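You operate a simulated robot arm through the tools that you are given. There is no shell and no other tool. Be economical: measure what you need, move in short steps, check, and stop when the job is done.

You run a simulated two-armed robot. Do the job below in one go: nothing can be reset, and whatever is moved stays where it is left.

TASK
Take the red gauge and leave it on the second shelf from the bottom of the crate rack. Then shut the grey drawer. Then take the yellow divider and put it on the spot 2 on the pallet. Then take the bottle from the shelf of mist unit 2 and put it on top of the blue binder. Then take the bag from the top of the green trolley and leave it on the lower shelf of the green trolley. Do these in the order given. Set down upright: red gauge, bottle.

Only the result counts: the job must be done as asked and must still hold three seconds after the hand-in. Knocking over, shifting, dropping, spilling or breaking anything else fails it.

THE ROBOT
Two 7-joint arms with two-finger parallel grippers on one trunk, on a base that drives. Base frame: it is fixed to the floor where the robot stands at the start and does not move with it; the origin is under the middle of the robot, x ahead of it, y to its left, z up. Readings come in m, rad, newtons and seconds.
The left shoulder is at the start at [0.07, 0.163, 0.928], the right one opposite. Places, roughly: bag [-4.25, 2.75, 1]; blue binder [0.75, -1.5, 0.75]; bottle (7x7x14 cm) [-2.2, -2.9, 1.6]; grey drawer [0.3, 0.2, 0.7]; lower shelf of the green trolley [-4.4, 2.7, 0.3]; second shelf of the crate rack [3.4, -1.2, 0.8]; spot 2 on the pallet [3.1, 1.9, 0.6]; yellow divider (18x1x14 cm) [3.4, -1, 0.8]. Payload 3.43 kg a hand.
Tool frame (each hand has its own): the origin (TCP) lies between the finger pads and is the grasp point; the fingertips stand 0.034 m ahead of it; z points along the fingers, y is the line along which they close. The gripper opens to 0.128 m. The fingers are 0.024 m wide and 0.012 m thick; the gripper's body (0.048 by 0.13 m) begins 0.096 m behind the TCP.
Orientation is that of the tool frame in the base frame, as a unit quaternion [w, x, y, z]. With the fingers straight down and closing along the base's y, the tool's x points along the base's -x, its y along +y and its z along -z.

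THE INTERFACE
- The arms move only by the tool drive_tool. It takes "left_moves", "right_moves" or both (then of equal length, played together; a hand with none holds still); each is a list of rows, each an object of numbers (a shift or turn left out is 0, a gripper value left out holds the last): "x", "y", "z": the shift along the tool's x, y, z in units of 400 mm (1.0 is 400 mm); "wx", "wy", "wz": the turn, a rotation vector about the tool's x, y, z in units of 60 degrees (1.0 is 60 degrees); "gripper": the closure, from 0 (fully open) to 1 (shut). In form: [{"x": .., "y": .., "z": .., "wx": .., "wy": .., "wz": .., "gripper": ..}, ...]. A call has 1 to 20 rows; each row is the pose to reach, as a shift and turn from the pose commanded when the call began, along the tool's axes at that moment. A call with a number of a shift or a turn outside -1 to 1 is refused whole. A row lasts 0.2 s, in which the tool goes at most 0.05 m and 0.15 rad; a call with a longer step from one row to the next is refused whole, and so is a gripper value outside its range. A pose out of reach is approached as far as the arm can. The call stops where the force on the tool passes 40 N (or 10 N more than at its start, if that is more) or the arm is blocked; 0.2 s more then pass. The fingers move at their own pace (about 0.153 m/s each) and stop on an object; they squeeze with about 41 N. The grip force told is the motor's: it shows also when the fingers shut on nothing. Time passes only in rows, and 0.2 s behind the last, so rows that repeat a pose let the fingers close. It gives the time, the measured TCP pose, the force on the tool (base axes), the opening and the grip force at its end, in the units of the frame above (readings bear some noise), with the torque about the TCP (base axes, N m) and any sound that the robot's microphone picked up, and new pictures: "show" is both (left out), scene, wrist or none (wrist: the cameras of the hands that moved).
- Cameras (640 x 400 px; columns grow to the right, rows downward): "scene" is now at [0.119, 0.0457, 1.1426]; the picture's right is [0.54, -0.84, 0.00], its down [-0.60, -0.39, -0.70] and it looks along [0.59, 0.38, -0.71] (base axes); focal length 214 px, centre (320, 200). "left" rides on the left gripper at [0.076, 0.011, -0.16] in its tool frame; the picture's right is [-0.15, 0.99, 0.00], its down [-0.88, -0.13, -0.46] and it looks along [-0.45, -0.07, 0.89] (tool axes); focal length 234 px, centre (320, 200). "right" rides on the right gripper at [0.076, -0.011, -0.16] in its tool frame; the picture's right is [0.15, 0.99, 0.00], its down [-0.88, 0.13, -0.46] and it looks along [-0.45, 0.07, 0.89] (tool axes); focal length 234 px, centre (320, 200). There is no depth. A picture from a camera that has moved, and an enlarged one, comes with that camera's place and axes in the base frame and with its lens.
- raise_lower(by): slides the trunk up (or, below 0, down) by that many m; the arms and the scene camera ride with it, the base frame stays. It gives what a move gives, with no picture.
- drive_base(legs): drives the robot by 1 to 6 legs, each [ahead, left, turn to the left] in m, m and rad, along the robot's own axes; the way and the turn of a leg run together, so that a leg with both is an arc; at most 1.5 m and 3.142 rad a leg. The arms and the cameras ride along, it lands a little off, and it stops where it bumps. It gives what a move gives, and a new picture of the scene camera.
- aim_head(pan, tilt): turns the head with the scene camera to pan (to the left, within 1.501 rad either way) and tilt (down, from -0.506 to 1.204), counted from straight ahead of the robot. It gives what a move gives, and a new picture of the scene camera.
- zoom(camera, box): a new picture of the part [left, top, right, bottom] of that camera's present view, enlarged. No time passes.
- close_job(): hands the job in; it is judged then, once.

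Go step by step. Nothing tells you exact positions but the pictures and the camera data: compare them with the known pose of the tool, close in by small moves and look again before you grip or let go. The budget is 165 turns and 260 pictures, counting those below and the enlarged ones. Unless the task says otherwise, let go and move clear before handing in.

The tools are called after ">>>" as name(argument=value, ...) on one line, values as JSON. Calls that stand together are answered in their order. drive_tool: Moves the arms, as the interface text tells. Its arguments: {"type":"object","properties":{"left_moves":{"type":"array"},"right_moves":{"type":"array"},"show":{"type":"string","enum":["both","scene","wrist","none"]}},"required":[]} The other tools are called the same way: raise_lower (by) slides the trunk up or down; drive_base (legs) drives the base; aim_head (pan, tilt) turns the head that bears the scene camera; zoom (camera, box) takes an enlarged picture of a part of a camera's view; close_job () hands the job in.

At the start:

```text
time_s: 0.0
left_eef_pos: [0.424, 0.457, 1.0672]
left_orientation: [-0.001, 0.0, 1.0, 0.0]
left_contact_force: [0.2, -0.9, -0.2]
left_wrist_torque: [-0.02, -0.03, 0.04]
left_finger_gap: 0.1281
left_gripper_force: 0.0
right_eef_pos: [0.5751, 0.0768, 1.1504]
right_orientation: [0.001, 0.0, 1.0, 0.001]
right_contact_force: [0.8, -0.1, 0.8]
right_wrist_torque: [-0.01, 0.01, 0.02]
right_finger_gap: 0.128
right_gripper_force: 0.1
trunk travel left (down, up): [-0.409, 0.531]
robot x, y, heading: [-0.0001, -0.001, 0.001]
head pan, tilt: [0.576, 0.791]
```

scene: 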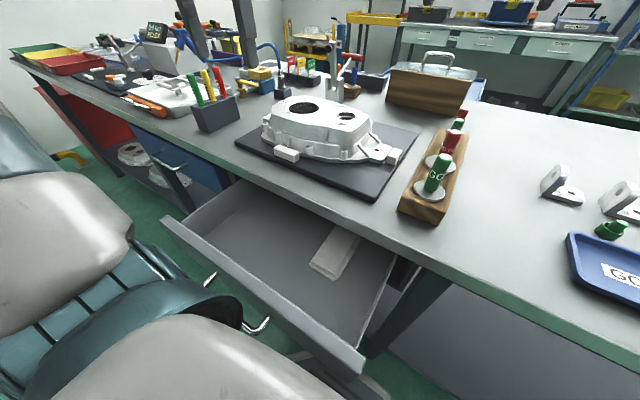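
right: 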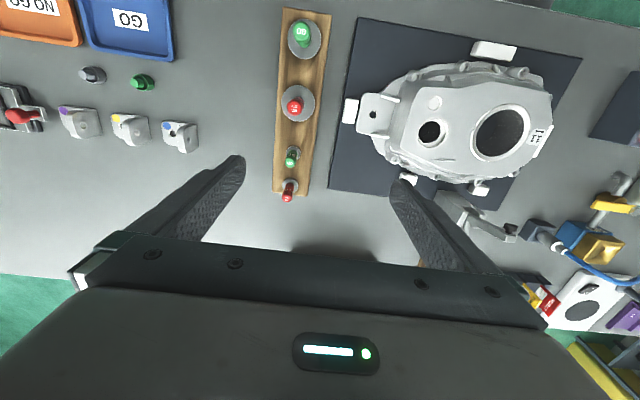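
left: 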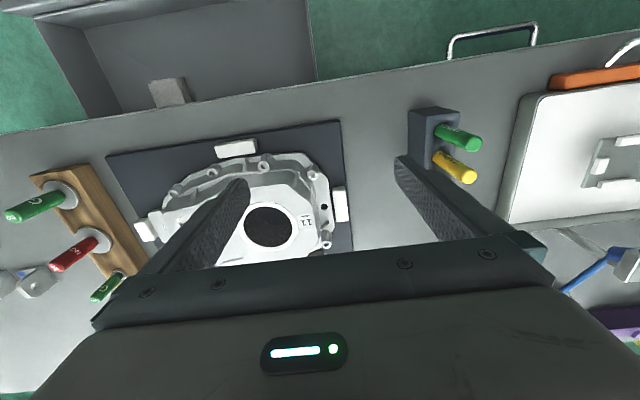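

The wooden block on the bench holds plug gauges, two green and what looks like two red, so I need a closer look before choosing. I'll zoom in on the gauge block.

>>> zoom(camera="scene", box=[360, 80, 520, 240])

>>> zoom(camera="right", box=[240, 0, 360, 210])

```text
2.50 times, centred on (440, 160) of scene
camera zoom: at [0.119, 0.0457, 1.1426], right [0.54, -0.84, 0.0], down [-0.6, -0.39, -0.7], along [0.59, 0.38, -0.71], focal length 536 px, centre (20, 300)
```

zoom: 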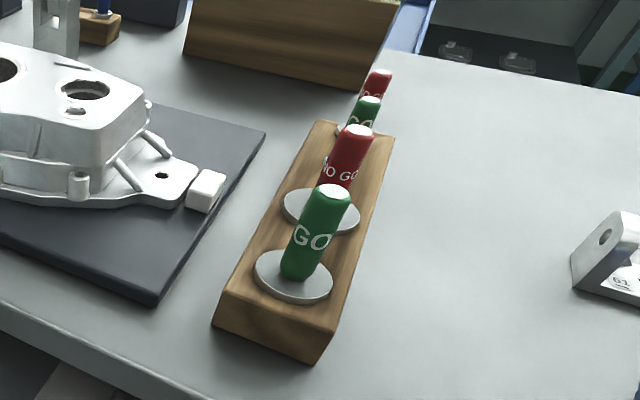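

```text
1.90 times, centred on (300, 105) of right
camera zoom: at [0.4991, 0.0654, 1.31], right [-0.15, 0.99, 0.0], down [0.88, 0.13, 0.46], along [0.45, 0.07, -0.89], focal length 446 px, centre (358, 381)
```

zoom: 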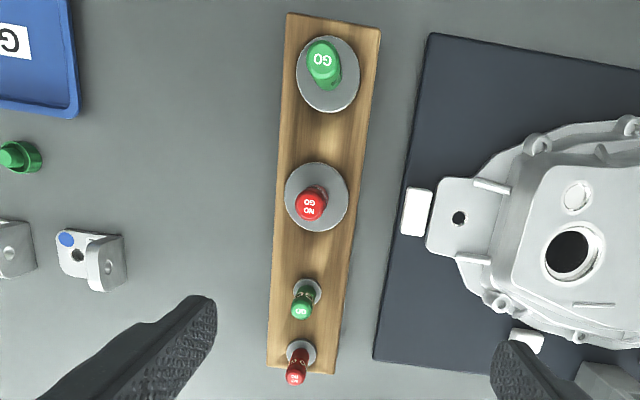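

There are two red NO GO gauges, one large and one small. I'll look around for other candidates and get an overview of the room.

>>> aim_head(pan=-0.3, tilt=0.5)

>>> aim_head(pan=-1.4, tilt=0.4)

>>> aim_head(pan=0.9, tilt=0.4)

```text
time_s: 1.2
left_eef_pos: [0.4237, 0.4562, 1.0676]
left_orientation: [0.001, -0.001, 1.0, 0.001]
left_contact_force: [0.0, 0.3, -0.3]
left_wrist_torque: [0.01, 0.0, 0.01]
left_finger_gap: 0.1282
left_gripper_force: 0.0
right_eef_pos: [0.5756, 0.0761, 1.1515]
right_orientation: [0.0, 0.002, 1.0, 0.001]
right_contact_force: [0.3, 0.6, 1.2]
right_wrist_torque: [-0.01, -0.02, -0.01]
right_finger_gap: 0.1279
right_gripper_force: 0.0
trunk travel left (down, up): [-0.409, 0.531]
robot x, y, heading: [-0.0012, 0.0036, -0.0]
head pan, tilt: [-0.3, 0.499]
camera scene: at [0.1379, -0.0253, 1.1678], right [-0.29, -0.96, 0.0], down [-0.46, 0.14, -0.88], along [0.84, -0.26, -0.48], focal length 214 px, centre (320, 200)
```

scene: 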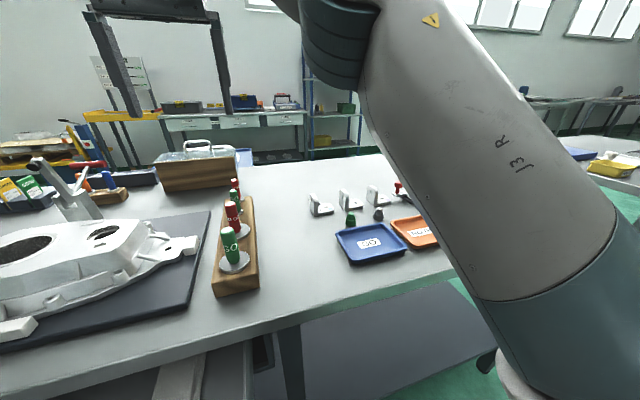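

```text
time_s: 2.5
left_eef_pos: [0.424, 0.4568, 1.066]
left_orientation: [0.0, -0.002, 1.0, 0.0]
left_contact_force: [-0.6, 0.8, -0.2]
left_wrist_torque: [0.0, -0.02, 0.04]
left_finger_gap: 0.1275
left_gripper_force: 0.1
right_eef_pos: [0.5756, 0.0768, 1.1507]
right_orientation: [0.0, 0.001, 1.0, 0.0]
right_contact_force: [-0.3, 0.4, -0.1]
right_wrist_torque: [0.01, -0.03, 0.01]
right_finger_gap: 0.1278
right_gripper_force: 0.0
trunk travel left (down, up): [-0.409, 0.531]
robot x, y, heading: [0.003, -0.0023, 0.001]
head pan, tilt: [-1.4, 0.4]
camera scene: at [0.0668, -0.0897, 1.177], right [-0.99, -0.17, 0.0], down [-0.07, 0.38, -0.92], along [0.16, -0.91, -0.39], focal length 214 px, centre (320, 200)
```

scene: 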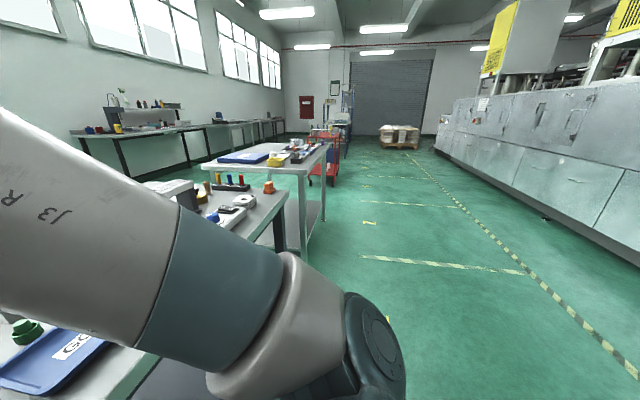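

```text
time_s: 4.6
left_eef_pos: [0.4244, 0.4559, 1.0665]
left_orientation: [-0.001, 0.0, 1.0, 0.001]
left_contact_force: [0.7, 0.1, -0.4]
left_wrist_torque: [0.0, 0.03, 0.02]
left_finger_gap: 0.1283
left_gripper_force: 0.1
right_eef_pos: [0.5752, 0.0769, 1.151]
right_orientation: [0.0, 0.001, 1.0, 0.001]
right_contact_force: [0.5, 0.3, -0.3]
right_wrist_torque: [0.0, 0.02, -0.01]
right_finger_gap: 0.1281
right_gripper_force: 0.1
trunk travel left (down, up): [-0.409, 0.531]
robot x, y, heading: [-0.0017, -0.0017, -0.0]
head pan, tilt: [0.901, 0.4]
camera scene: at [0.1085, 0.0741, 1.177], right [0.78, -0.62, 0.0], down [-0.24, -0.3, -0.92], along [0.57, 0.72, -0.39], focal length 214 px, centre (320, 200)
```

scene: 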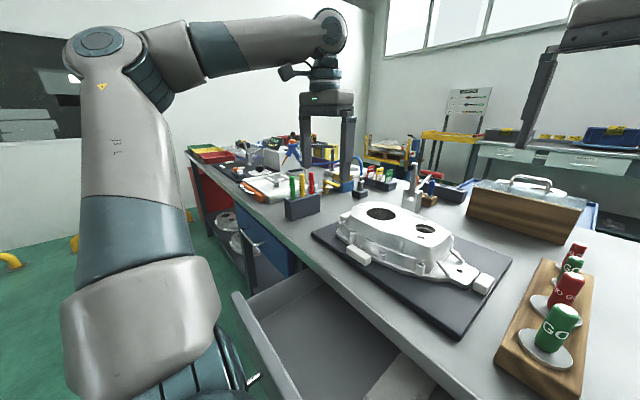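

>>> zoom(camera="scene", box=[180, 120, 460, 230])

>>> zoom(camera="scene", box=[500, 230, 640, 400])

```text
2.29 times, centred on (320, 175) of scene
camera zoom: at [0.1085, 0.0741, 1.177], right [0.78, -0.62, 0.0], down [-0.24, -0.3, -0.92], along [0.57, 0.72, -0.39], focal length 490 px, centre (320, 257)
```

zoom: 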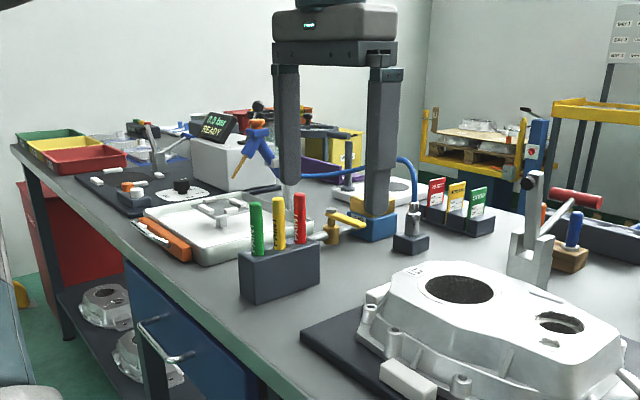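

```text
2.35 times, centred on (570, 315) of scene
camera zoom: at [0.1085, 0.0741, 1.177], right [0.78, -0.62, 0.0], down [-0.24, -0.3, -0.92], along [0.57, 0.72, -0.39], focal length 505 px, centre (-268, -71)
```

zoom: 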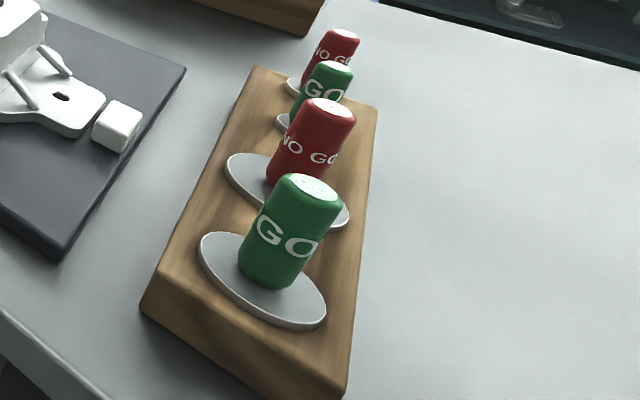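

The pens are just paint markers, so the large red NO GO plug gauge is my target for now. I'll move the right hand above it and aim the head there to measure.

>>> drive_tool(right_moves=[{"x": 0.04, "y": -0.05, "z": 0.08}, {"x": 0.0875, "y": -0.1, "z": 0.16}, {"x": 0.0875, "y": -0.1, "z": 0.25}], show="wrist")

>>> aim_head(pan=0.0, tilt=0.6)

```text
time_s: 5.4
left_eef_pos: [0.4258, 0.4565, 1.0659]
left_orientation: [-0.001, -0.001, 1.0, 0.0]
left_contact_force: [0.0, 0.0, 0.3]
left_wrist_torque: [0.06, 0.03, 0.02]
left_finger_gap: 0.1281
left_gripper_force: 0.1
right_eef_pos: [0.5419, 0.0368, 1.0478]
right_orientation: [0.0, 0.001, 1.0, 0.003]
right_contact_force: [1.1, -1.1, 0.8]
right_wrist_torque: [0.03, 0.0, -0.02]
right_finger_gap: 0.1282
right_gripper_force: 0.0
trunk travel left (down, up): [-0.409, 0.531]
robot x, y, heading: [0.005, -0.0002, 0.004]
head pan, tilt: [0.901, 0.4]
camera right: at [0.4654, 0.0258, 1.2065], right [-0.14, 0.99, 0.0], down [0.88, 0.13, 0.46], along [0.45, 0.07, -0.89], focal length 234 px, centre (320, 200)
```

right: 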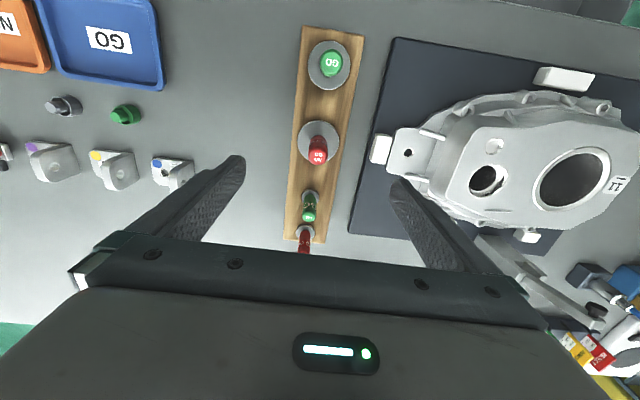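

```text
time_s: 6.6
left_eef_pos: [0.4243, 0.4562, 1.0662]
left_orientation: [0.001, -0.001, 1.0, 0.0]
left_contact_force: [-0.1, -0.2, 0.7]
left_wrist_torque: [0.03, 0.01, -0.04]
left_finger_gap: 0.1278
left_gripper_force: 0.0
right_eef_pos: [0.54, 0.0373, 1.0479]
right_orientation: [0.0, 0.0, 1.0, 0.0]
right_contact_force: [0.6, -0.1, -0.2]
right_wrist_torque: [-0.02, 0.01, 0.01]
right_finger_gap: 0.128
right_gripper_force: 0.0
trunk travel left (down, up): [-0.409, 0.531]
robot x, y, heading: [-0.0029, -0.0003, 0.001]
head pan, tilt: [0.0, 0.6]
camera scene: at [0.1393, 0.0016, 1.1588], right [0.0, -1.0, 0.0], down [-0.56, 0.0, -0.83], along [0.83, 0.0, -0.56], focal length 214 px, centre (320, 200)
```

scene: 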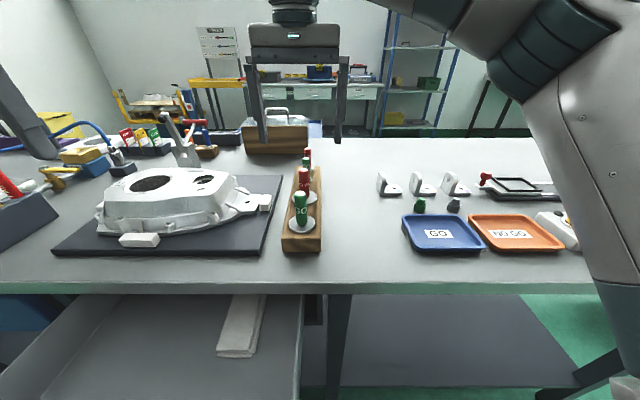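

Both cameras agree: the red gauge's axis is at about (0.537, 0.036), with its disc at z≈0.90 and cap top at z≈0.96. I'll half close the fingers and descend over the handle.

>>> drive_tool(right_moves=[{"x": 0.0075, "gripper": 0.5}, {"x": 0.0075, "gripper": 0.5}, {"x": 0.0075, "z": 0.1, "gripper": 0.5}, {"x": 0.0075, "z": 0.16, "gripper": 0.5}])

```text
time_s: 7.6
left_eef_pos: [0.4243, 0.4564, 1.0673]
left_orientation: [0.0, 0.0, 1.0, 0.0]
left_contact_force: [0.0, 0.8, -0.3]
left_wrist_torque: [0.01, -0.04, 0.0]
left_finger_gap: 0.128
left_gripper_force: 0.0
right_eef_pos: [0.5391, 0.037, 0.9864]
right_orientation: [0.001, 0.002, 1.0, 0.001]
right_contact_force: [0.3, 0.3, -0.7]
right_wrist_torque: [0.05, 0.0, -0.02]
right_finger_gap: 0.064
right_gripper_force: 0.1
trunk travel left (down, up): [-0.409, 0.531]
robot x, y, heading: [0.0015, -0.0, 0.001]
head pan, tilt: [0.0, 0.6]
camera scene: at [0.1392, 0.0015, 1.1588], right [0.0, -1.0, 0.0], down [-0.56, 0.0, -0.83], along [0.83, 0.0, -0.56], focal length 214 px, centre (320, 200)
camera right: at [0.4621, 0.0264, 1.1466], right [-0.14, 0.99, 0.0], down [0.88, 0.13, 0.46], along [0.45, 0.07, -0.89], focal length 234 px, centre (320, 200)
```

scene: 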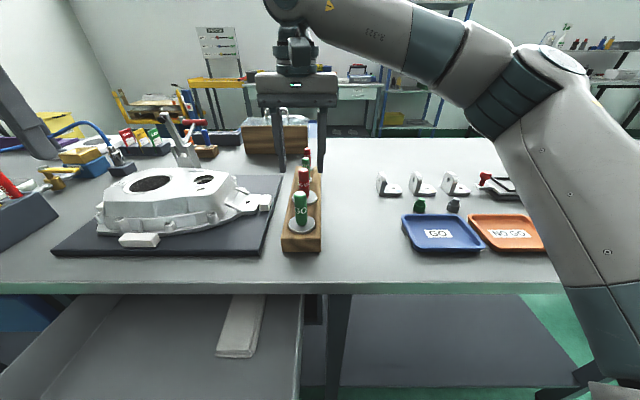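
right: 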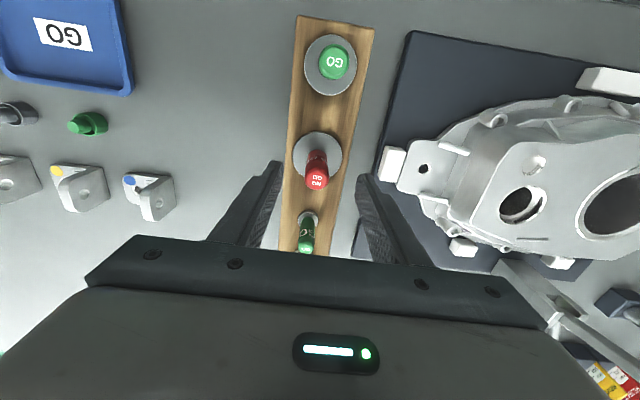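

>>> drive_tool(right_moves=[{"z": 0.06, "gripper": 0.5}, {"z": 0.11, "gripper": 0.5}])

```text
time_s: 8.2
left_eef_pos: [0.4245, 0.4563, 1.067]
left_orientation: [0.0, -0.001, 1.0, 0.0]
left_contact_force: [0.6, -0.2, -0.4]
left_wrist_torque: [0.02, 0.01, 0.0]
left_finger_gap: 0.1278
left_gripper_force: 0.0
right_eef_pos: [0.5375, 0.0368, 0.9418]
right_orientation: [0.001, 0.001, 1.0, 0.001]
right_contact_force: [0.3, 0.4, 0.4]
right_wrist_torque: [-0.02, 0.05, -0.01]
right_finger_gap: 0.064
right_gripper_force: 0.0
trunk travel left (down, up): [-0.409, 0.531]
robot x, y, heading: [-0.0001, 0.0003, 0.001]
head pan, tilt: [0.0, 0.6]
camera scene: at [0.1394, 0.0016, 1.1588], right [0.0, -1.0, 0.0], down [-0.57, 0.0, -0.82], along [0.82, 0.0, -0.57], focal length 214 px, centre (320, 200)
camera right: at [0.4619, 0.0261, 1.1014], right [-0.15, 0.99, 0.0], down [0.88, 0.13, 0.46], along [0.45, 0.07, -0.89], focal length 234 px, centre (320, 200)
```

scene: 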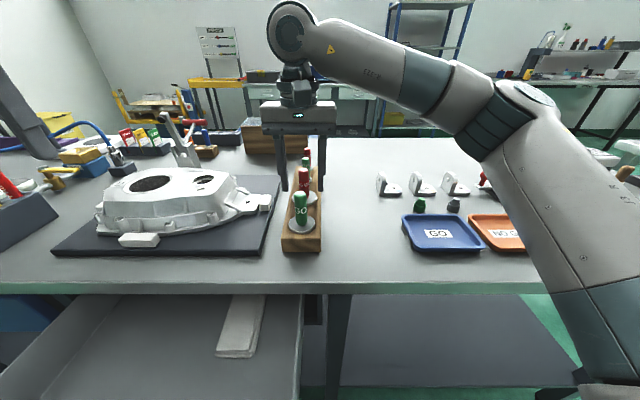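
right: 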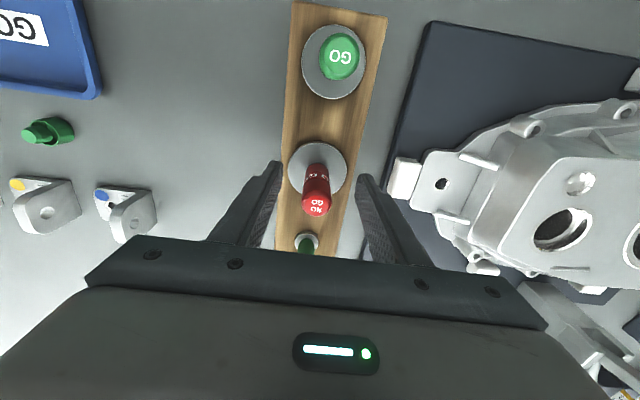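

>>> drive_tool(right_moves=[{"z": 0.025, "gripper": 0.5}, {"z": 0.025, "gripper": 1}, {"z": 0.025, "gripper": 1}, {"z": 0.025, "gripper": 1}], show="wrist")

```text
time_s: 9.2
left_eef_pos: [0.4233, 0.4556, 1.0662]
left_orientation: [0.0, -0.001, 1.0, 0.0]
left_contact_force: [1.1, 0.8, -0.1]
left_wrist_torque: [0.02, 0.0, -0.02]
left_finger_gap: 0.1282
left_gripper_force: 0.0
right_eef_pos: [0.5377, 0.0344, 0.933]
right_orientation: [0.0, 0.001, 1.0, 0.0]
right_contact_force: [-0.4, -0.9, 0.3]
right_wrist_torque: [-0.16, 0.01, -0.01]
right_finger_gap: 0.0211
right_gripper_force: 41.0
trunk travel left (down, up): [-0.409, 0.531]
robot x, y, heading: [0.0005, -0.0001, 0.003]
head pan, tilt: [0.0, 0.6]
camera right: at [0.4608, 0.0258, 1.0915], right [-0.15, 0.99, 0.0], down [0.88, 0.13, 0.46], along [0.45, 0.07, -0.89], focal length 234 px, centre (320, 200)
```

right: 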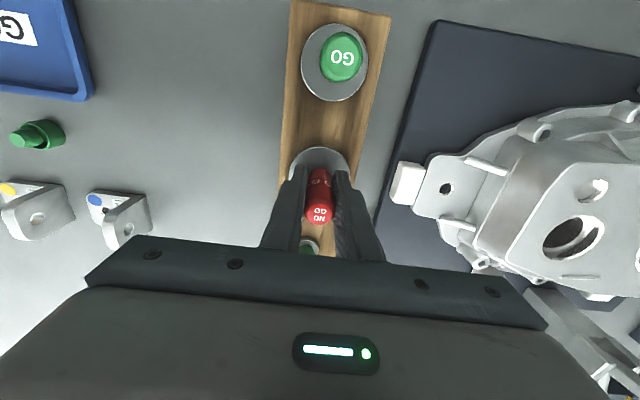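

Gripped, with a 21 mm handle between the fingers. I'll lift straight up slowly.

>>> drive_tool(right_moves=[{"z": -0.05, "gripper": 1}, {"z": -0.12, "gripper": 1}, {"z": -0.2, "gripper": 1}, {"z": -0.3, "gripper": 1}])

```text
time_s: 10.2
left_eef_pos: [0.4228, 0.4564, 1.066]
left_orientation: [0.002, -0.002, 1.0, 0.0]
left_contact_force: [-0.9, 0.5, 0.1]
left_wrist_torque: [0.02, -0.08, 0.0]
left_finger_gap: 0.128
left_gripper_force: 0.1
right_eef_pos: [0.5344, 0.0379, 1.0556]
right_orientation: [0.001, 0.0, 1.0, 0.001]
right_contact_force: [-0.2, 0.0, -1.3]
right_wrist_torque: [-0.01, -0.05, 0.02]
right_finger_gap: 0.0208
right_gripper_force: 40.6
trunk travel left (down, up): [-0.409, 0.531]
robot x, y, heading: [0.0018, 0.0007, -0.001]
head pan, tilt: [0.0, 0.6]
camera scene: at [0.138, 0.0018, 1.1588], right [0.0, -1.0, 0.0], down [-0.56, 0.0, -0.83], along [0.83, 0.0, -0.56], focal length 214 px, centre (320, 200)
camera right: at [0.4585, 0.027, 1.2145], right [-0.15, 0.99, 0.0], down [0.88, 0.13, 0.46], along [0.45, 0.07, -0.89], focal length 234 px, centre (320, 200)
```

scene: 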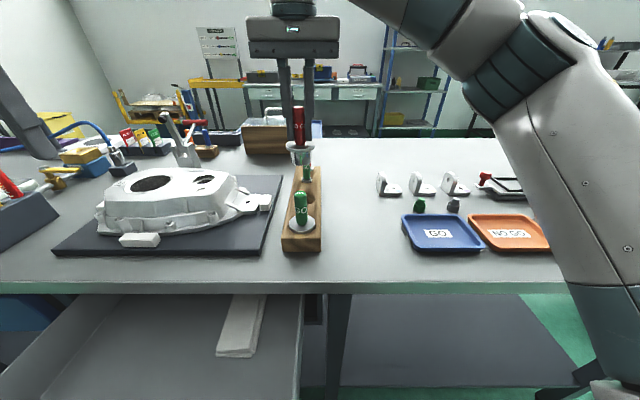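
right: 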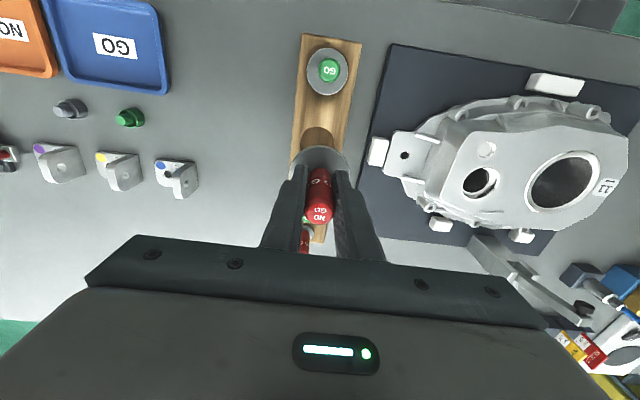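

It came out cleanly. I'll zoom in to measure the gauge, and on the far rack behind it.

>>> zoom(camera="scene", box=[260, 80, 350, 190])

>>> zoom(camera="scene", box=[340, 0, 480, 140])

```text
3.64 times, centred on (305, 135) of scene
camera zoom: at [0.138, 0.0018, 1.1588], right [0.0, -1.0, 0.0], down [-0.56, 0.0, -0.83], along [0.83, 0.0, -0.56], focal length 780 px, centre (374, 436)
```

zoom: 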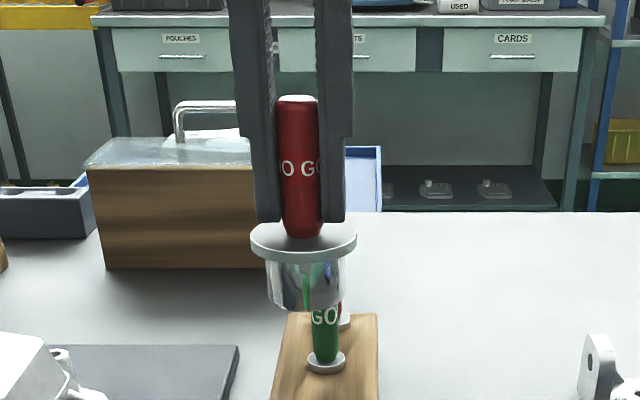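

```text
2.86 times, centred on (410, 70) of scene
camera zoom: at [0.138, 0.0018, 1.1588], right [0.0, -1.0, 0.0], down [-0.56, 0.0, -0.83], along [0.83, 0.0, -0.56], focal length 613 px, centre (63, 571)
```

zoom: 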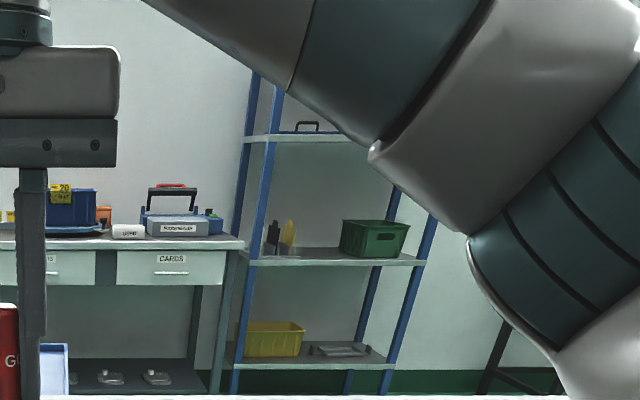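

The gauge's plug bottom is about 7 cm below the TCP, and the target shelf, the one with the green crate, is at z≈0.79. I'll back off the bench and look for a route around it.

>>> drive_base(legs=[[-0.45, 0, 0]])

>>> aim_head(pan=-0.7, tilt=0.25)

>>> aim_head(pan=-1.5, tilt=0.25)

```text
time_s: 12.9
left_eef_pos: [-0.0239, 0.4565, 1.0667]
left_orientation: [0.0, 0.0, 1.0, 0.0]
left_contact_force: [-0.9, -0.3, 0.6]
left_wrist_torque: [-0.01, -0.01, 0.01]
left_finger_gap: 0.1279
left_gripper_force: 0.0
right_eef_pos: [0.0866, 0.0359, 1.0552]
right_orientation: [0.001, 0.002, 1.0, 0.001]
right_contact_force: [-0.4, 0.2, -1.8]
right_wrist_torque: [0.05, 0.02, -0.01]
right_finger_gap: 0.0209
right_gripper_force: 40.6
trunk travel left (down, up): [-0.409, 0.531]
robot x, y, heading: [-0.4496, -0.0018, 0.005]
head pan, tilt: [0.0, 0.6]
camera scene: at [-0.3098, 0.0017, 1.1588], right [0.0, -1.0, 0.0], down [-0.56, 0.0, -0.83], along [0.83, 0.0, -0.56], focal length 214 px, centre (320, 200)
```

scene: 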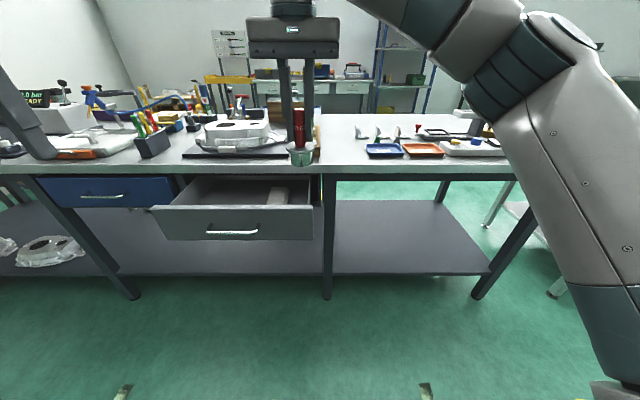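

```text
time_s: 14.0
left_eef_pos: [-0.0232, 0.4551, 1.0662]
left_orientation: [0.001, -0.001, 1.0, 0.0]
left_contact_force: [0.2, 0.2, 1.1]
left_wrist_torque: [-0.01, 0.0, -0.04]
left_finger_gap: 0.1281
left_gripper_force: 0.1
right_eef_pos: [0.087, 0.0363, 1.0546]
right_orientation: [0.0, 0.002, 1.0, 0.001]
right_contact_force: [-1.0, -0.8, -2.4]
right_wrist_torque: [-0.06, 0.03, 0.0]
right_finger_gap: 0.0211
right_gripper_force: 41.2
trunk travel left (down, up): [-0.409, 0.531]
robot x, y, heading: [-0.4532, 0.0002, -0.005]
head pan, tilt: [-0.7, 0.25]
camera scene: at [-0.3263, -0.0584, 1.1909], right [-0.64, -0.76, 0.0], down [-0.19, 0.16, -0.97], along [0.74, -0.62, -0.25], focal length 214 px, centre (320, 200)
```

scene: 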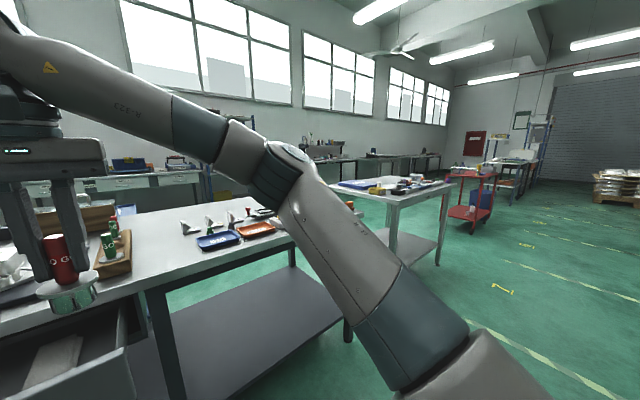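

```text
time_s: 15.2
left_eef_pos: [-0.0246, 0.4556, 1.0655]
left_orientation: [0.0, 0.0, 1.0, 0.001]
left_contact_force: [-0.6, 0.3, -0.6]
left_wrist_torque: [0.01, 0.0, -0.02]
left_finger_gap: 0.1282
left_gripper_force: 0.0
right_eef_pos: [0.0872, 0.0373, 1.0543]
right_orientation: [0.0, 0.002, 1.0, 0.002]
right_contact_force: [-0.2, 0.5, -2.4]
right_wrist_torque: [0.03, 0.01, -0.02]
right_finger_gap: 0.021
right_gripper_force: 41.7
trunk travel left (down, up): [-0.409, 0.531]
robot x, y, heading: [-0.445, 0.0009, -0.003]
head pan, tilt: [-1.499, 0.25]
camera scene: at [-0.3911, -0.0913, 1.191], right [-1.0, -0.07, 0.0], down [-0.02, 0.25, -0.97], along [0.07, -0.97, -0.25], focal length 214 px, centre (320, 200)
```

scene: 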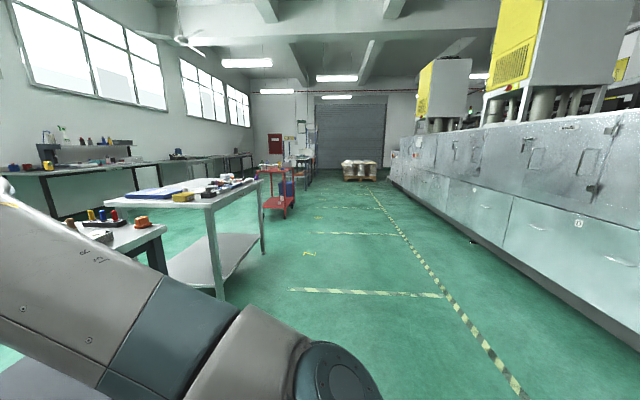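

There's no gap between the two benches, so I'll go around the right end of the second one, at y≈-2.3, and pass before the red trolley. I'll strafe right first.

>>> drive_base(legs=[[0, -1.45, 0], [0, -1.35, 0]])

>>> aim_head(pan=0.0, tilt=0.35)

>>> aim_head(pan=-0.6, tilt=0.35)

```text
time_s: 28.6
left_eef_pos: [-0.004, -2.306, 1.067]
left_orientation: [0.0, -0.015, 1.0, 0.0]
left_contact_force: [0.4, -0.2, 0.0]
left_wrist_torque: [0.02, 0.02, -0.02]
left_finger_gap: 0.128
left_gripper_force: 0.1
right_eef_pos: [0.1226, -2.7213, 1.0541]
right_orientation: [0.0, -0.015, 1.0, 0.001]
right_contact_force: [-0.1, 0.0, -1.2]
right_wrist_torque: [-0.01, 0.02, 0.03]
right_finger_gap: 0.0206
right_gripper_force: 41.3
trunk travel left (down, up): [-0.409, 0.531]
robot x, y, heading: [-0.4161, -2.7753, 0.025]
head pan, tilt: [-1.499, 0.25]
camera scene: at [-0.353, -2.8649, 1.1909], right [-0.99, -0.1, 0.0], down [-0.03, 0.25, -0.97], along [0.1, -0.96, -0.25], focal length 214 px, centre (320, 200)
```

scene: 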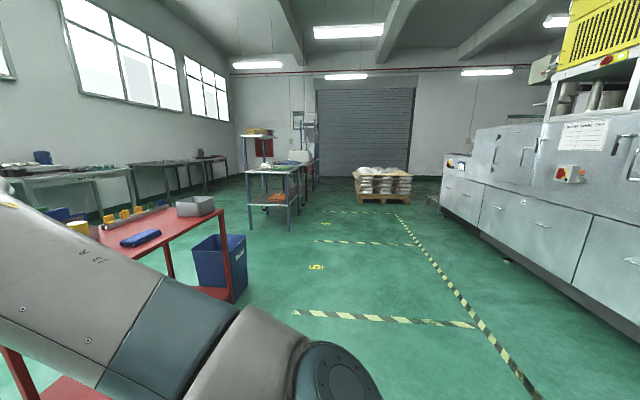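

```text
time_s: 30.2
left_eef_pos: [-0.0028, -2.3061, 1.0681]
left_orientation: [0.0, -0.015, 1.0, 0.0]
left_contact_force: [-0.9, 0.0, 0.2]
left_wrist_torque: [0.01, -0.02, 0.01]
left_finger_gap: 0.128
left_gripper_force: 0.1
right_eef_pos: [0.1213, -2.7211, 1.0536]
right_orientation: [0.0, -0.015, 1.0, 0.001]
right_contact_force: [-0.4, 0.1, -1.9]
right_wrist_torque: [0.0, -0.01, -0.01]
right_finger_gap: 0.021
right_gripper_force: 41.5
trunk travel left (down, up): [-0.409, 0.531]
robot x, y, heading: [-0.4134, -2.7743, 0.029]
head pan, tilt: [0.0, 0.351]
camera scene: at [-0.2695, -2.769, 1.1815], right [0.03, -1.0, 0.0], down [-0.34, -0.01, -0.94], along [0.94, 0.03, -0.34], focal length 214 px, centre (320, 200)
```

scene: 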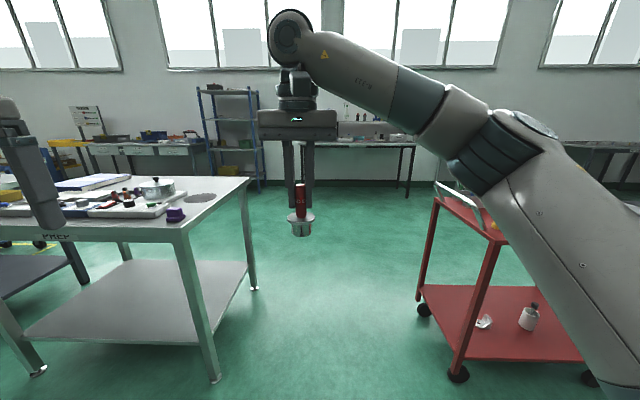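

```text
time_s: 31.2
left_eef_pos: [-0.003, -2.3056, 1.066]
left_orientation: [0.0, -0.015, 1.0, 0.0]
left_contact_force: [0.7, -1.3, 0.8]
left_wrist_torque: [-0.03, -0.02, 0.01]
left_finger_gap: 0.1279
left_gripper_force: 0.1
right_eef_pos: [0.1222, -2.7213, 1.054]
right_orientation: [0.0, -0.014, 1.0, 0.001]
right_contact_force: [0.2, -0.4, -1.5]
right_wrist_torque: [-0.02, -0.04, 0.0]
right_finger_gap: 0.0208
right_gripper_force: 40.4
trunk travel left (down, up): [-0.409, 0.531]
robot x, y, heading: [-0.417, -2.775, 0.032]
head pan, tilt: [-0.6, 0.351]
camera scene: at [-0.2841, -2.8219, 1.1815], right [-0.54, -0.84, 0.0], down [-0.29, 0.18, -0.94], along [0.79, -0.51, -0.34], focal length 214 px, centre (320, 200)
```

scene: 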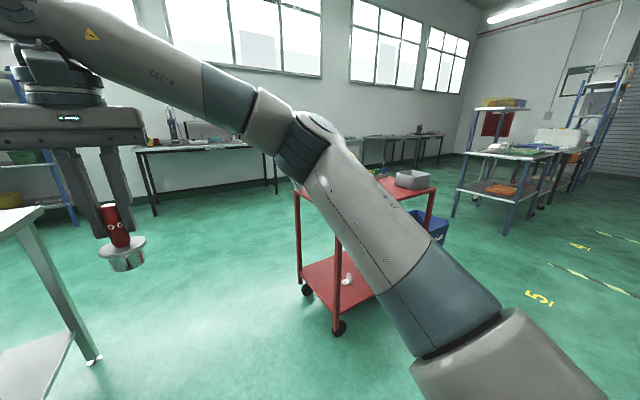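

The gap runs from y≈-2.2 to -3.4, wide enough for the robot. I'll go through its centre.

>>> drive_base(legs=[[0, -0.05, -0.03], [1.4, 0, 0], [1.0, 0, 0]])

>>> aim_head(pan=0.7, tilt=0.3)

```text
time_s: 43.7
left_eef_pos: [2.469, -2.4037, 1.0659]
left_orientation: [0.0, 0.009, 1.0, 0.0]
left_contact_force: [-0.3, 0.3, 0.5]
left_wrist_torque: [0.01, 0.03, 0.02]
left_finger_gap: 0.1282
left_gripper_force: 0.1
right_eef_pos: [2.5726, -2.8236, 1.0541]
right_orientation: [0.0, 0.01, 1.0, 0.001]
right_contact_force: [-0.1, 0.3, -1.3]
right_wrist_torque: [0.03, 0.04, 0.0]
right_finger_gap: 0.0211
right_gripper_force: 40.8
trunk travel left (down, up): [-0.409, 0.531]
robot x, y, heading: [2.0365, -2.8481, -0.02]
head pan, tilt: [-0.6, 0.351]
camera scene: at [2.1629, -2.9045, 1.1815], right [-0.58, -0.81, 0.0], down [-0.28, 0.2, -0.94], along [0.76, -0.55, -0.34], focal length 214 px, centre (320, 200)
```

scene: 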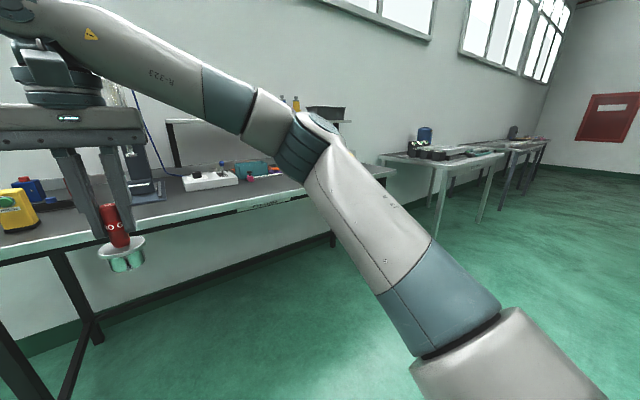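

```text
time_s: 45.2
left_eef_pos: [2.4683, -2.4027, 1.0657]
left_orientation: [0.0, 0.008, 1.0, 0.0]
left_contact_force: [-0.3, 0.1, 0.4]
left_wrist_torque: [0.0, 0.02, 0.01]
left_finger_gap: 0.128
left_gripper_force: 0.0
right_eef_pos: [2.572, -2.8236, 1.0539]
right_orientation: [0.0, 0.01, 1.0, 0.001]
right_contact_force: [-0.7, 0.7, -2.3]
right_wrist_torque: [0.0, 0.0, 0.02]
right_finger_gap: 0.0206
right_gripper_force: 40.8
trunk travel left (down, up): [-0.409, 0.531]
robot x, y, heading: [2.0349, -2.8534, -0.019]
head pan, tilt: [0.7, 0.3]
camera scene: at [2.1593, -2.7917, 1.1862], right [0.63, -0.78, 0.0], down [-0.23, -0.19, -0.96], along [0.74, 0.6, -0.3], focal length 214 px, centre (320, 200)
```

scene: 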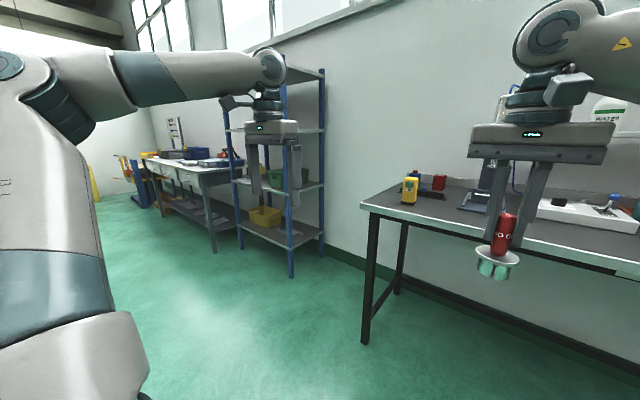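

The crate rack front is at x≈3.2, spanning y from about -1.6 to -0.85. I'll strafe left to face it.

>>> drive_base(legs=[[0, 1.4, 0.02], [0.2, 0.15, 0]])

>>> aim_head(pan=0.0, tilt=0.2)

```text
time_s: 53.6
left_eef_pos: [2.6908, -0.8542, 1.0672]
left_orientation: [0.0, 0.005, 1.0, 0.0]
left_contact_force: [0.6, -0.8, 0.0]
left_wrist_torque: [-0.03, 0.01, 0.04]
left_finger_gap: 0.1278
left_gripper_force: 0.1
right_eef_pos: [2.7999, -1.2733, 1.0532]
right_orientation: [0.0, 0.005, 1.0, 0.002]
right_contact_force: [1.2, 0.3, -2.1]
right_wrist_torque: [-0.01, 0.01, 0.04]
right_finger_gap: 0.0209
right_gripper_force: 41.0
trunk travel left (down, up): [-0.409, 0.531]
robot x, y, heading: [2.2635, -1.3028, -0.012]
head pan, tilt: [0.7, 0.3]
camera scene: at [2.3858, -1.2455, 1.1861], right [0.64, -0.77, 0.0], down [-0.23, -0.19, -0.95], along [0.74, 0.61, -0.3], focal length 214 px, centre (320, 200)
```

scene: 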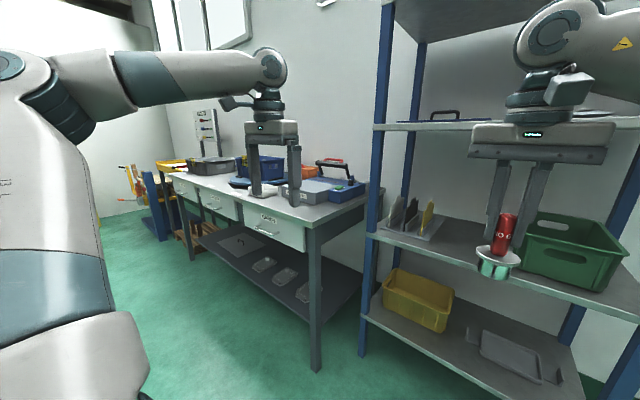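

```text
time_s: 54.6
left_eef_pos: [2.6899, -0.8532, 1.0664]
left_orientation: [0.0, 0.005, 1.0, 0.001]
left_contact_force: [0.1, -0.6, 0.4]
left_wrist_torque: [0.0, -0.03, 0.01]
left_finger_gap: 0.1283
left_gripper_force: 0.1
right_eef_pos: [2.7988, -1.2747, 1.0542]
right_orientation: [0.0, 0.005, 1.0, 0.001]
right_contact_force: [0.0, 0.0, -2.4]
right_wrist_torque: [-0.03, 0.05, 0.0]
right_finger_gap: 0.0209
right_gripper_force: 41.2
trunk travel left (down, up): [-0.409, 0.531]
robot x, y, heading: [2.2632, -1.3082, -0.011]
head pan, tilt: [0.0, 0.201]
camera scene: at [2.4063, -1.3062, 1.1955], right [-0.01, -1.0, 0.0], down [-0.2, 0.0, -0.98], along [0.98, -0.01, -0.2], focal length 214 px, centre (320, 200)
```

scene: 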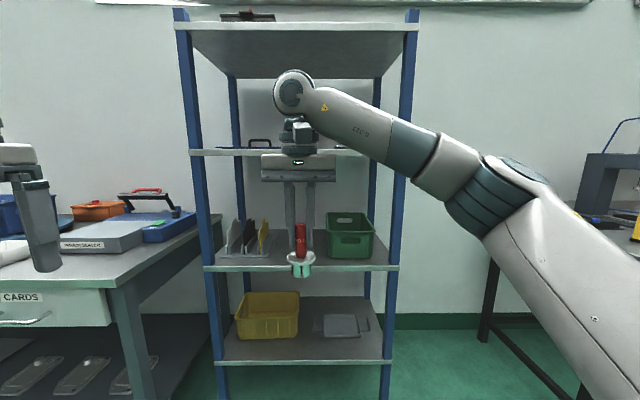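

The dividers stand in a holder at left on that shelf, with the green crate at right and a free spot between them. The elbow would go in among the rack posts, so I'll stretch the arm forward first and see how it lies.

>>> drive_tool(right_moves=[{"x": -0.07, "y": -0.07}, {"x": -0.15, "y": -0.14}, {"x": -0.22, "y": -0.21}, {"x": -0.3, "y": -0.28}, {"x": -0.37, "y": -0.35}, {"x": -0.45, "y": -0.42}], show="scene")

>>> raise_lower(by=-0.17)

>>> aim_head(pan=0.0, tilt=0.2)

```text
time_s: 56.0
left_eef_pos: [2.6902, -0.8551, 1.0656]
left_orientation: [0.0, 0.004, 1.0, 0.0]
left_contact_force: [-0.1, 0.2, 0.1]
left_wrist_torque: [-0.02, 0.0, -0.03]
left_finger_gap: 0.128
left_gripper_force: 0.2
right_eef_pos: [2.9773, -1.4429, 1.0516]
right_orientation: [0.0, 0.004, 1.0, 0.0]
right_contact_force: [0.8, 1.3, -1.6]
right_wrist_torque: [-0.02, 0.03, 0.0]
right_finger_gap: 0.021
right_gripper_force: 40.6
trunk travel left (down, up): [-0.409, 0.531]
robot x, y, heading: [2.2641, -1.3091, -0.008]
head pan, tilt: [0.0, 0.201]
camera scene: at [2.407, -1.306, 1.1954], right [-0.01, -1.0, 0.0], down [-0.2, 0.0, -0.98], along [0.98, -0.01, -0.2], focal length 214 px, centre (320, 200)
```

scene: 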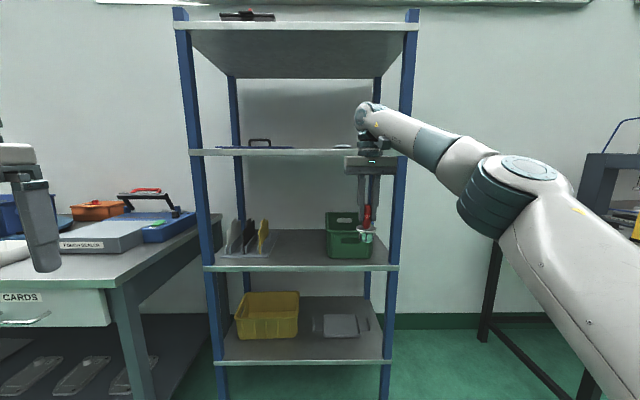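

```text
time_s: 58.0
left_eef_pos: [2.6907, -0.8539, 0.8969]
left_orientation: [0.0, 0.005, 1.0, -0.001]
left_contact_force: [-0.1, -0.5, 0.9]
left_wrist_torque: [0.0, 0.03, 0.02]
left_finger_gap: 0.1281
left_gripper_force: 0.0
right_eef_pos: [2.9771, -1.4441, 0.8825]
right_orientation: [0.001, 0.005, 1.0, 0.001]
right_contact_force: [-0.2, -0.3, -2.4]
right_wrist_torque: [0.01, -0.01, -0.02]
right_finger_gap: 0.021
right_gripper_force: 40.6
trunk travel left (down, up): [-0.239, 0.701]
robot x, y, heading: [2.2628, -1.3085, -0.011]
head pan, tilt: [0.0, 0.201]
```

```text
time_s: 58.6
left_eef_pos: [2.6917, -0.8546, 0.8958]
left_orientation: [0.0, 0.004, 1.0, 0.0]
left_contact_force: [1.0, -0.2, -0.7]
left_wrist_torque: [0.0, 0.0, 0.02]
left_finger_gap: 0.128
left_gripper_force: 0.0
right_eef_pos: [2.977, -1.445, 0.882]
right_orientation: [0.0, 0.005, 1.0, 0.002]
right_contact_force: [0.5, -0.3, -1.6]
right_wrist_torque: [0.0, 0.02, 0.01]
right_finger_gap: 0.0211
right_gripper_force: 41.5
trunk travel left (down, up): [-0.239, 0.701]
robot x, y, heading: [2.265, -1.3027, -0.009]
head pan, tilt: [0.0, 0.201]
camera scene: at [2.4063, -1.3064, 1.0255], right [-0.01, -1.0, 0.0], down [-0.2, 0.0, -0.98], along [0.98, -0.01, -0.2], focal length 214 px, centre (320, 200)
```

scene: 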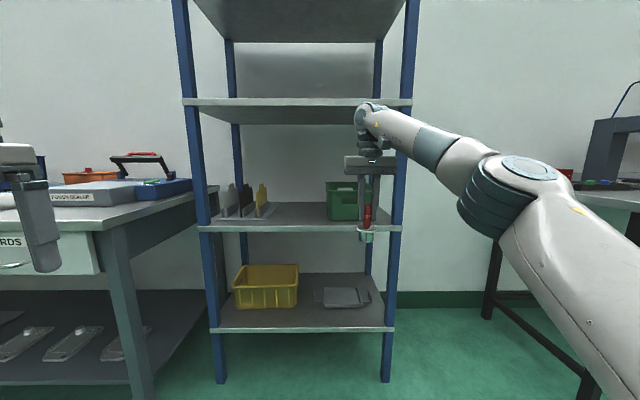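

The free spot is near (3.32, -1.22), with the shelf at z≈0.75 and the next shelf's underside at ≈1.20. The left hand would hit the side table, so I'll tuck it up and in, then line up.

>>> drive_tool(left_moves=[{"z": -0.12}, {"z": -0.24}, {"z": -0.36, "x": 0.02}, {"z": -0.45, "x": 0.04, "y": -0.08}, {"z": -0.52, "x": 0.06, "y": -0.17}, {"z": -0.58, "x": 0.08, "y": -0.26}, {"z": -0.62, "x": 0.1, "y": -0.36}, {"z": -0.62, "x": 0.1, "y": -0.48}], show="none")

>>> drive_base(legs=[[0, 0.225, 0.01]])

>>> raise_lower(by=-0.03)

>>> aim_head(pan=0.0, tilt=0.2)

```text
time_s: 60.4
left_eef_pos: [2.6322, -1.0303, 1.0613]
left_orientation: [0.004, 0.004, 1.0, -0.003]
left_contact_force: [0.7, -0.4, -0.5]
left_wrist_torque: [0.0, 0.0, 0.04]
left_finger_gap: 0.1281
left_gripper_force: 0.1
left hand out of reach, approached as far as the arm can: row 4, 5, 6, 7, 8
right_eef_pos: [2.9761, -1.4439, 0.8821]
right_orientation: [0.0, 0.005, 1.0, 0.001]
right_contact_force: [0.1, 0.4, -2.2]
right_wrist_torque: [0.01, 0.01, 0.01]
right_finger_gap: 0.0209
right_gripper_force: 40.7
trunk travel left (down, up): [-0.239, 0.701]
robot x, y, heading: [2.2614, -1.3079, -0.014]
head pan, tilt: [0.0, 0.201]
```

```text
time_s: 62.1
left_eef_pos: [2.632, -0.8009, 1.0599]
left_orientation: [0.004, 0.0, 1.0, -0.003]
left_contact_force: [0.5, 0.6, -0.9]
left_wrist_torque: [-0.05, -0.01, 0.02]
left_finger_gap: 0.1278
left_gripper_force: 0.1
right_eef_pos: [2.9788, -1.2109, 0.8812]
right_orientation: [-0.001, 0.0, 1.0, 0.0]
right_contact_force: [-0.4, -0.1, -0.9]
right_wrist_torque: [-0.03, 0.03, 0.0]
right_finger_gap: 0.0209
right_gripper_force: 40.5
trunk travel left (down, up): [-0.239, 0.701]
robot x, y, heading: [2.2627, -1.0824, -0.001]
head pan, tilt: [0.0, 0.201]
camera scene: at [2.4075, -1.0788, 1.0255], right [0.0, -1.0, 0.0], down [-0.2, 0.0, -0.98], along [0.98, 0.0, -0.2], focal length 214 px, centre (320, 200)
```

scene: 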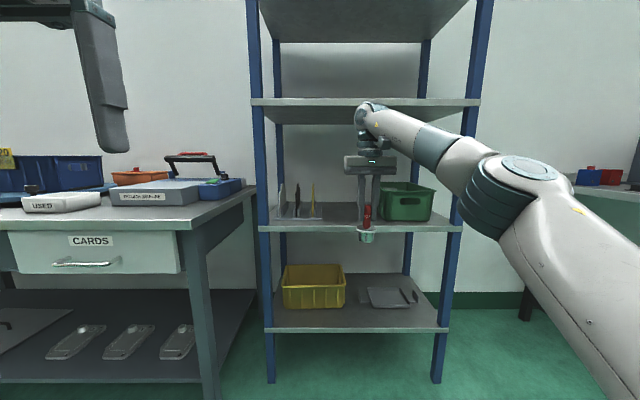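

```text
time_s: 62.8
left_eef_pos: [2.6326, -0.8019, 1.0307]
left_orientation: [0.003, -0.001, 1.0, -0.003]
left_contact_force: [0.4, 0.3, 0.0]
left_wrist_torque: [-0.02, 0.03, 0.02]
left_finger_gap: 0.1278
left_gripper_force: 0.0
right_eef_pos: [2.977, -1.2115, 0.8519]
right_orientation: [0.001, 0.0, 1.0, 0.001]
right_contact_force: [-0.7, 0.0, -2.3]
right_wrist_torque: [0.04, -0.02, 0.0]
right_finger_gap: 0.021
right_gripper_force: 40.6
trunk travel left (down, up): [-0.209, 0.731]
robot x, y, heading: [2.2636, -1.081, -0.001]
head pan, tilt: [0.0, 0.201]
```

```text
time_s: 63.4
left_eef_pos: [2.6321, -0.8016, 1.0303]
left_orientation: [0.003, 0.0, 1.0, -0.002]
left_contact_force: [1.0, 0.0, 0.0]
left_wrist_torque: [0.02, -0.04, -0.01]
left_finger_gap: 0.1281
left_gripper_force: 0.1
right_eef_pos: [2.9782, -1.2128, 0.852]
right_orientation: [0.0, 0.002, 1.0, 0.0]
right_contact_force: [-0.4, 0.0, -1.7]
right_wrist_torque: [-0.01, 0.01, -0.04]
right_finger_gap: 0.0207
right_gripper_force: 40.9
trunk travel left (down, up): [-0.209, 0.731]
robot x, y, heading: [2.2632, -1.0812, -0.002]
head pan, tilt: [0.0, 0.201]
camera scene: at [2.4075, -1.0796, 0.9955], right [0.0, -1.0, 0.0], down [-0.2, 0.0, -0.98], along [0.98, 0.0, -0.2], focal length 214 px, centre (320, 200)
```

scene: 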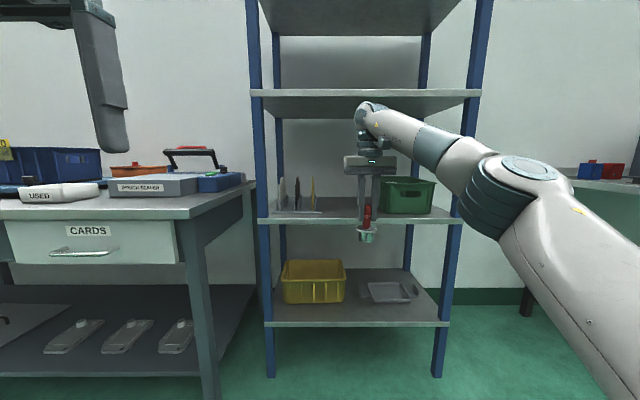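

>>> drive_tool(left_moves=[{"x": -0.05, "y": -0.1}, {"x": -0.1, "y": -0.2}, {"x": -0.15, "y": -0.3}], show="none")

>>> drive_base(legs=[[0.2, 0, 0]])

```text
time_s: 64.2
left_eef_pos: [2.6669, -0.8825, 0.9935]
left_orientation: [0.004, -0.001, 1.0, -0.004]
left_contact_force: [0.4, -0.6, 0.9]
left_wrist_torque: [0.04, 0.0, 0.02]
left_finger_gap: 0.1281
left_gripper_force: 0.0
left hand out of reach, approached as far as the arm can: row 1, 2, 3
right_eef_pos: [2.9785, -1.2115, 0.8521]
right_orientation: [0.0, 0.001, 1.0, 0.0]
right_contact_force: [0.7, 0.4, -2.4]
right_wrist_torque: [0.0, 0.02, 0.0]
right_finger_gap: 0.021
right_gripper_force: 41.2
trunk travel left (down, up): [-0.209, 0.731]
robot x, y, heading: [2.2654, -1.0842, 0.002]
head pan, tilt: [0.0, 0.201]
```

```text
time_s: 65.8
left_eef_pos: [2.8701, -0.8835, 0.9945]
left_orientation: [0.003, 0.0, 1.0, -0.003]
left_contact_force: [0.0, -0.8, 0.0]
left_wrist_torque: [0.0, 0.02, -0.01]
left_finger_gap: 0.1279
left_gripper_force: 0.0
right_eef_pos: [3.1827, -1.212, 0.8507]
right_orientation: [0.0, 0.001, 1.0, 0.001]
right_contact_force: [0.3, 0.3, -1.8]
right_wrist_torque: [0.01, 0.0, 0.0]
right_finger_gap: 0.0207
right_gripper_force: 40.9
trunk travel left (down, up): [-0.209, 0.731]
robot x, y, heading: [2.4635, -1.082, -0.0]
head pan, tilt: [0.0, 0.201]
camera scene: at [2.6106, -1.0796, 0.9953], right [0.0, -1.0, 0.0], down [-0.2, 0.0, -0.98], along [0.98, 0.0, -0.2], focal length 214 px, centre (320, 200)
```

scene: 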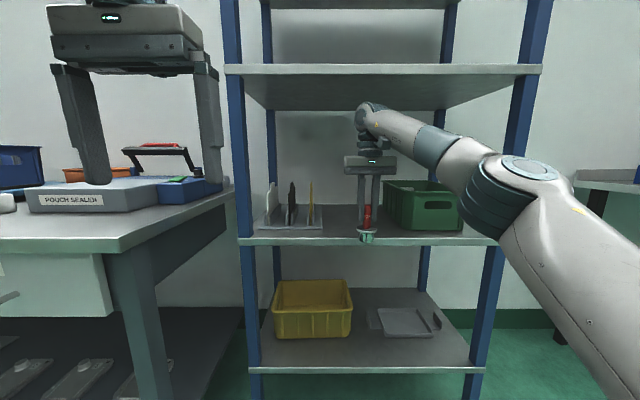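

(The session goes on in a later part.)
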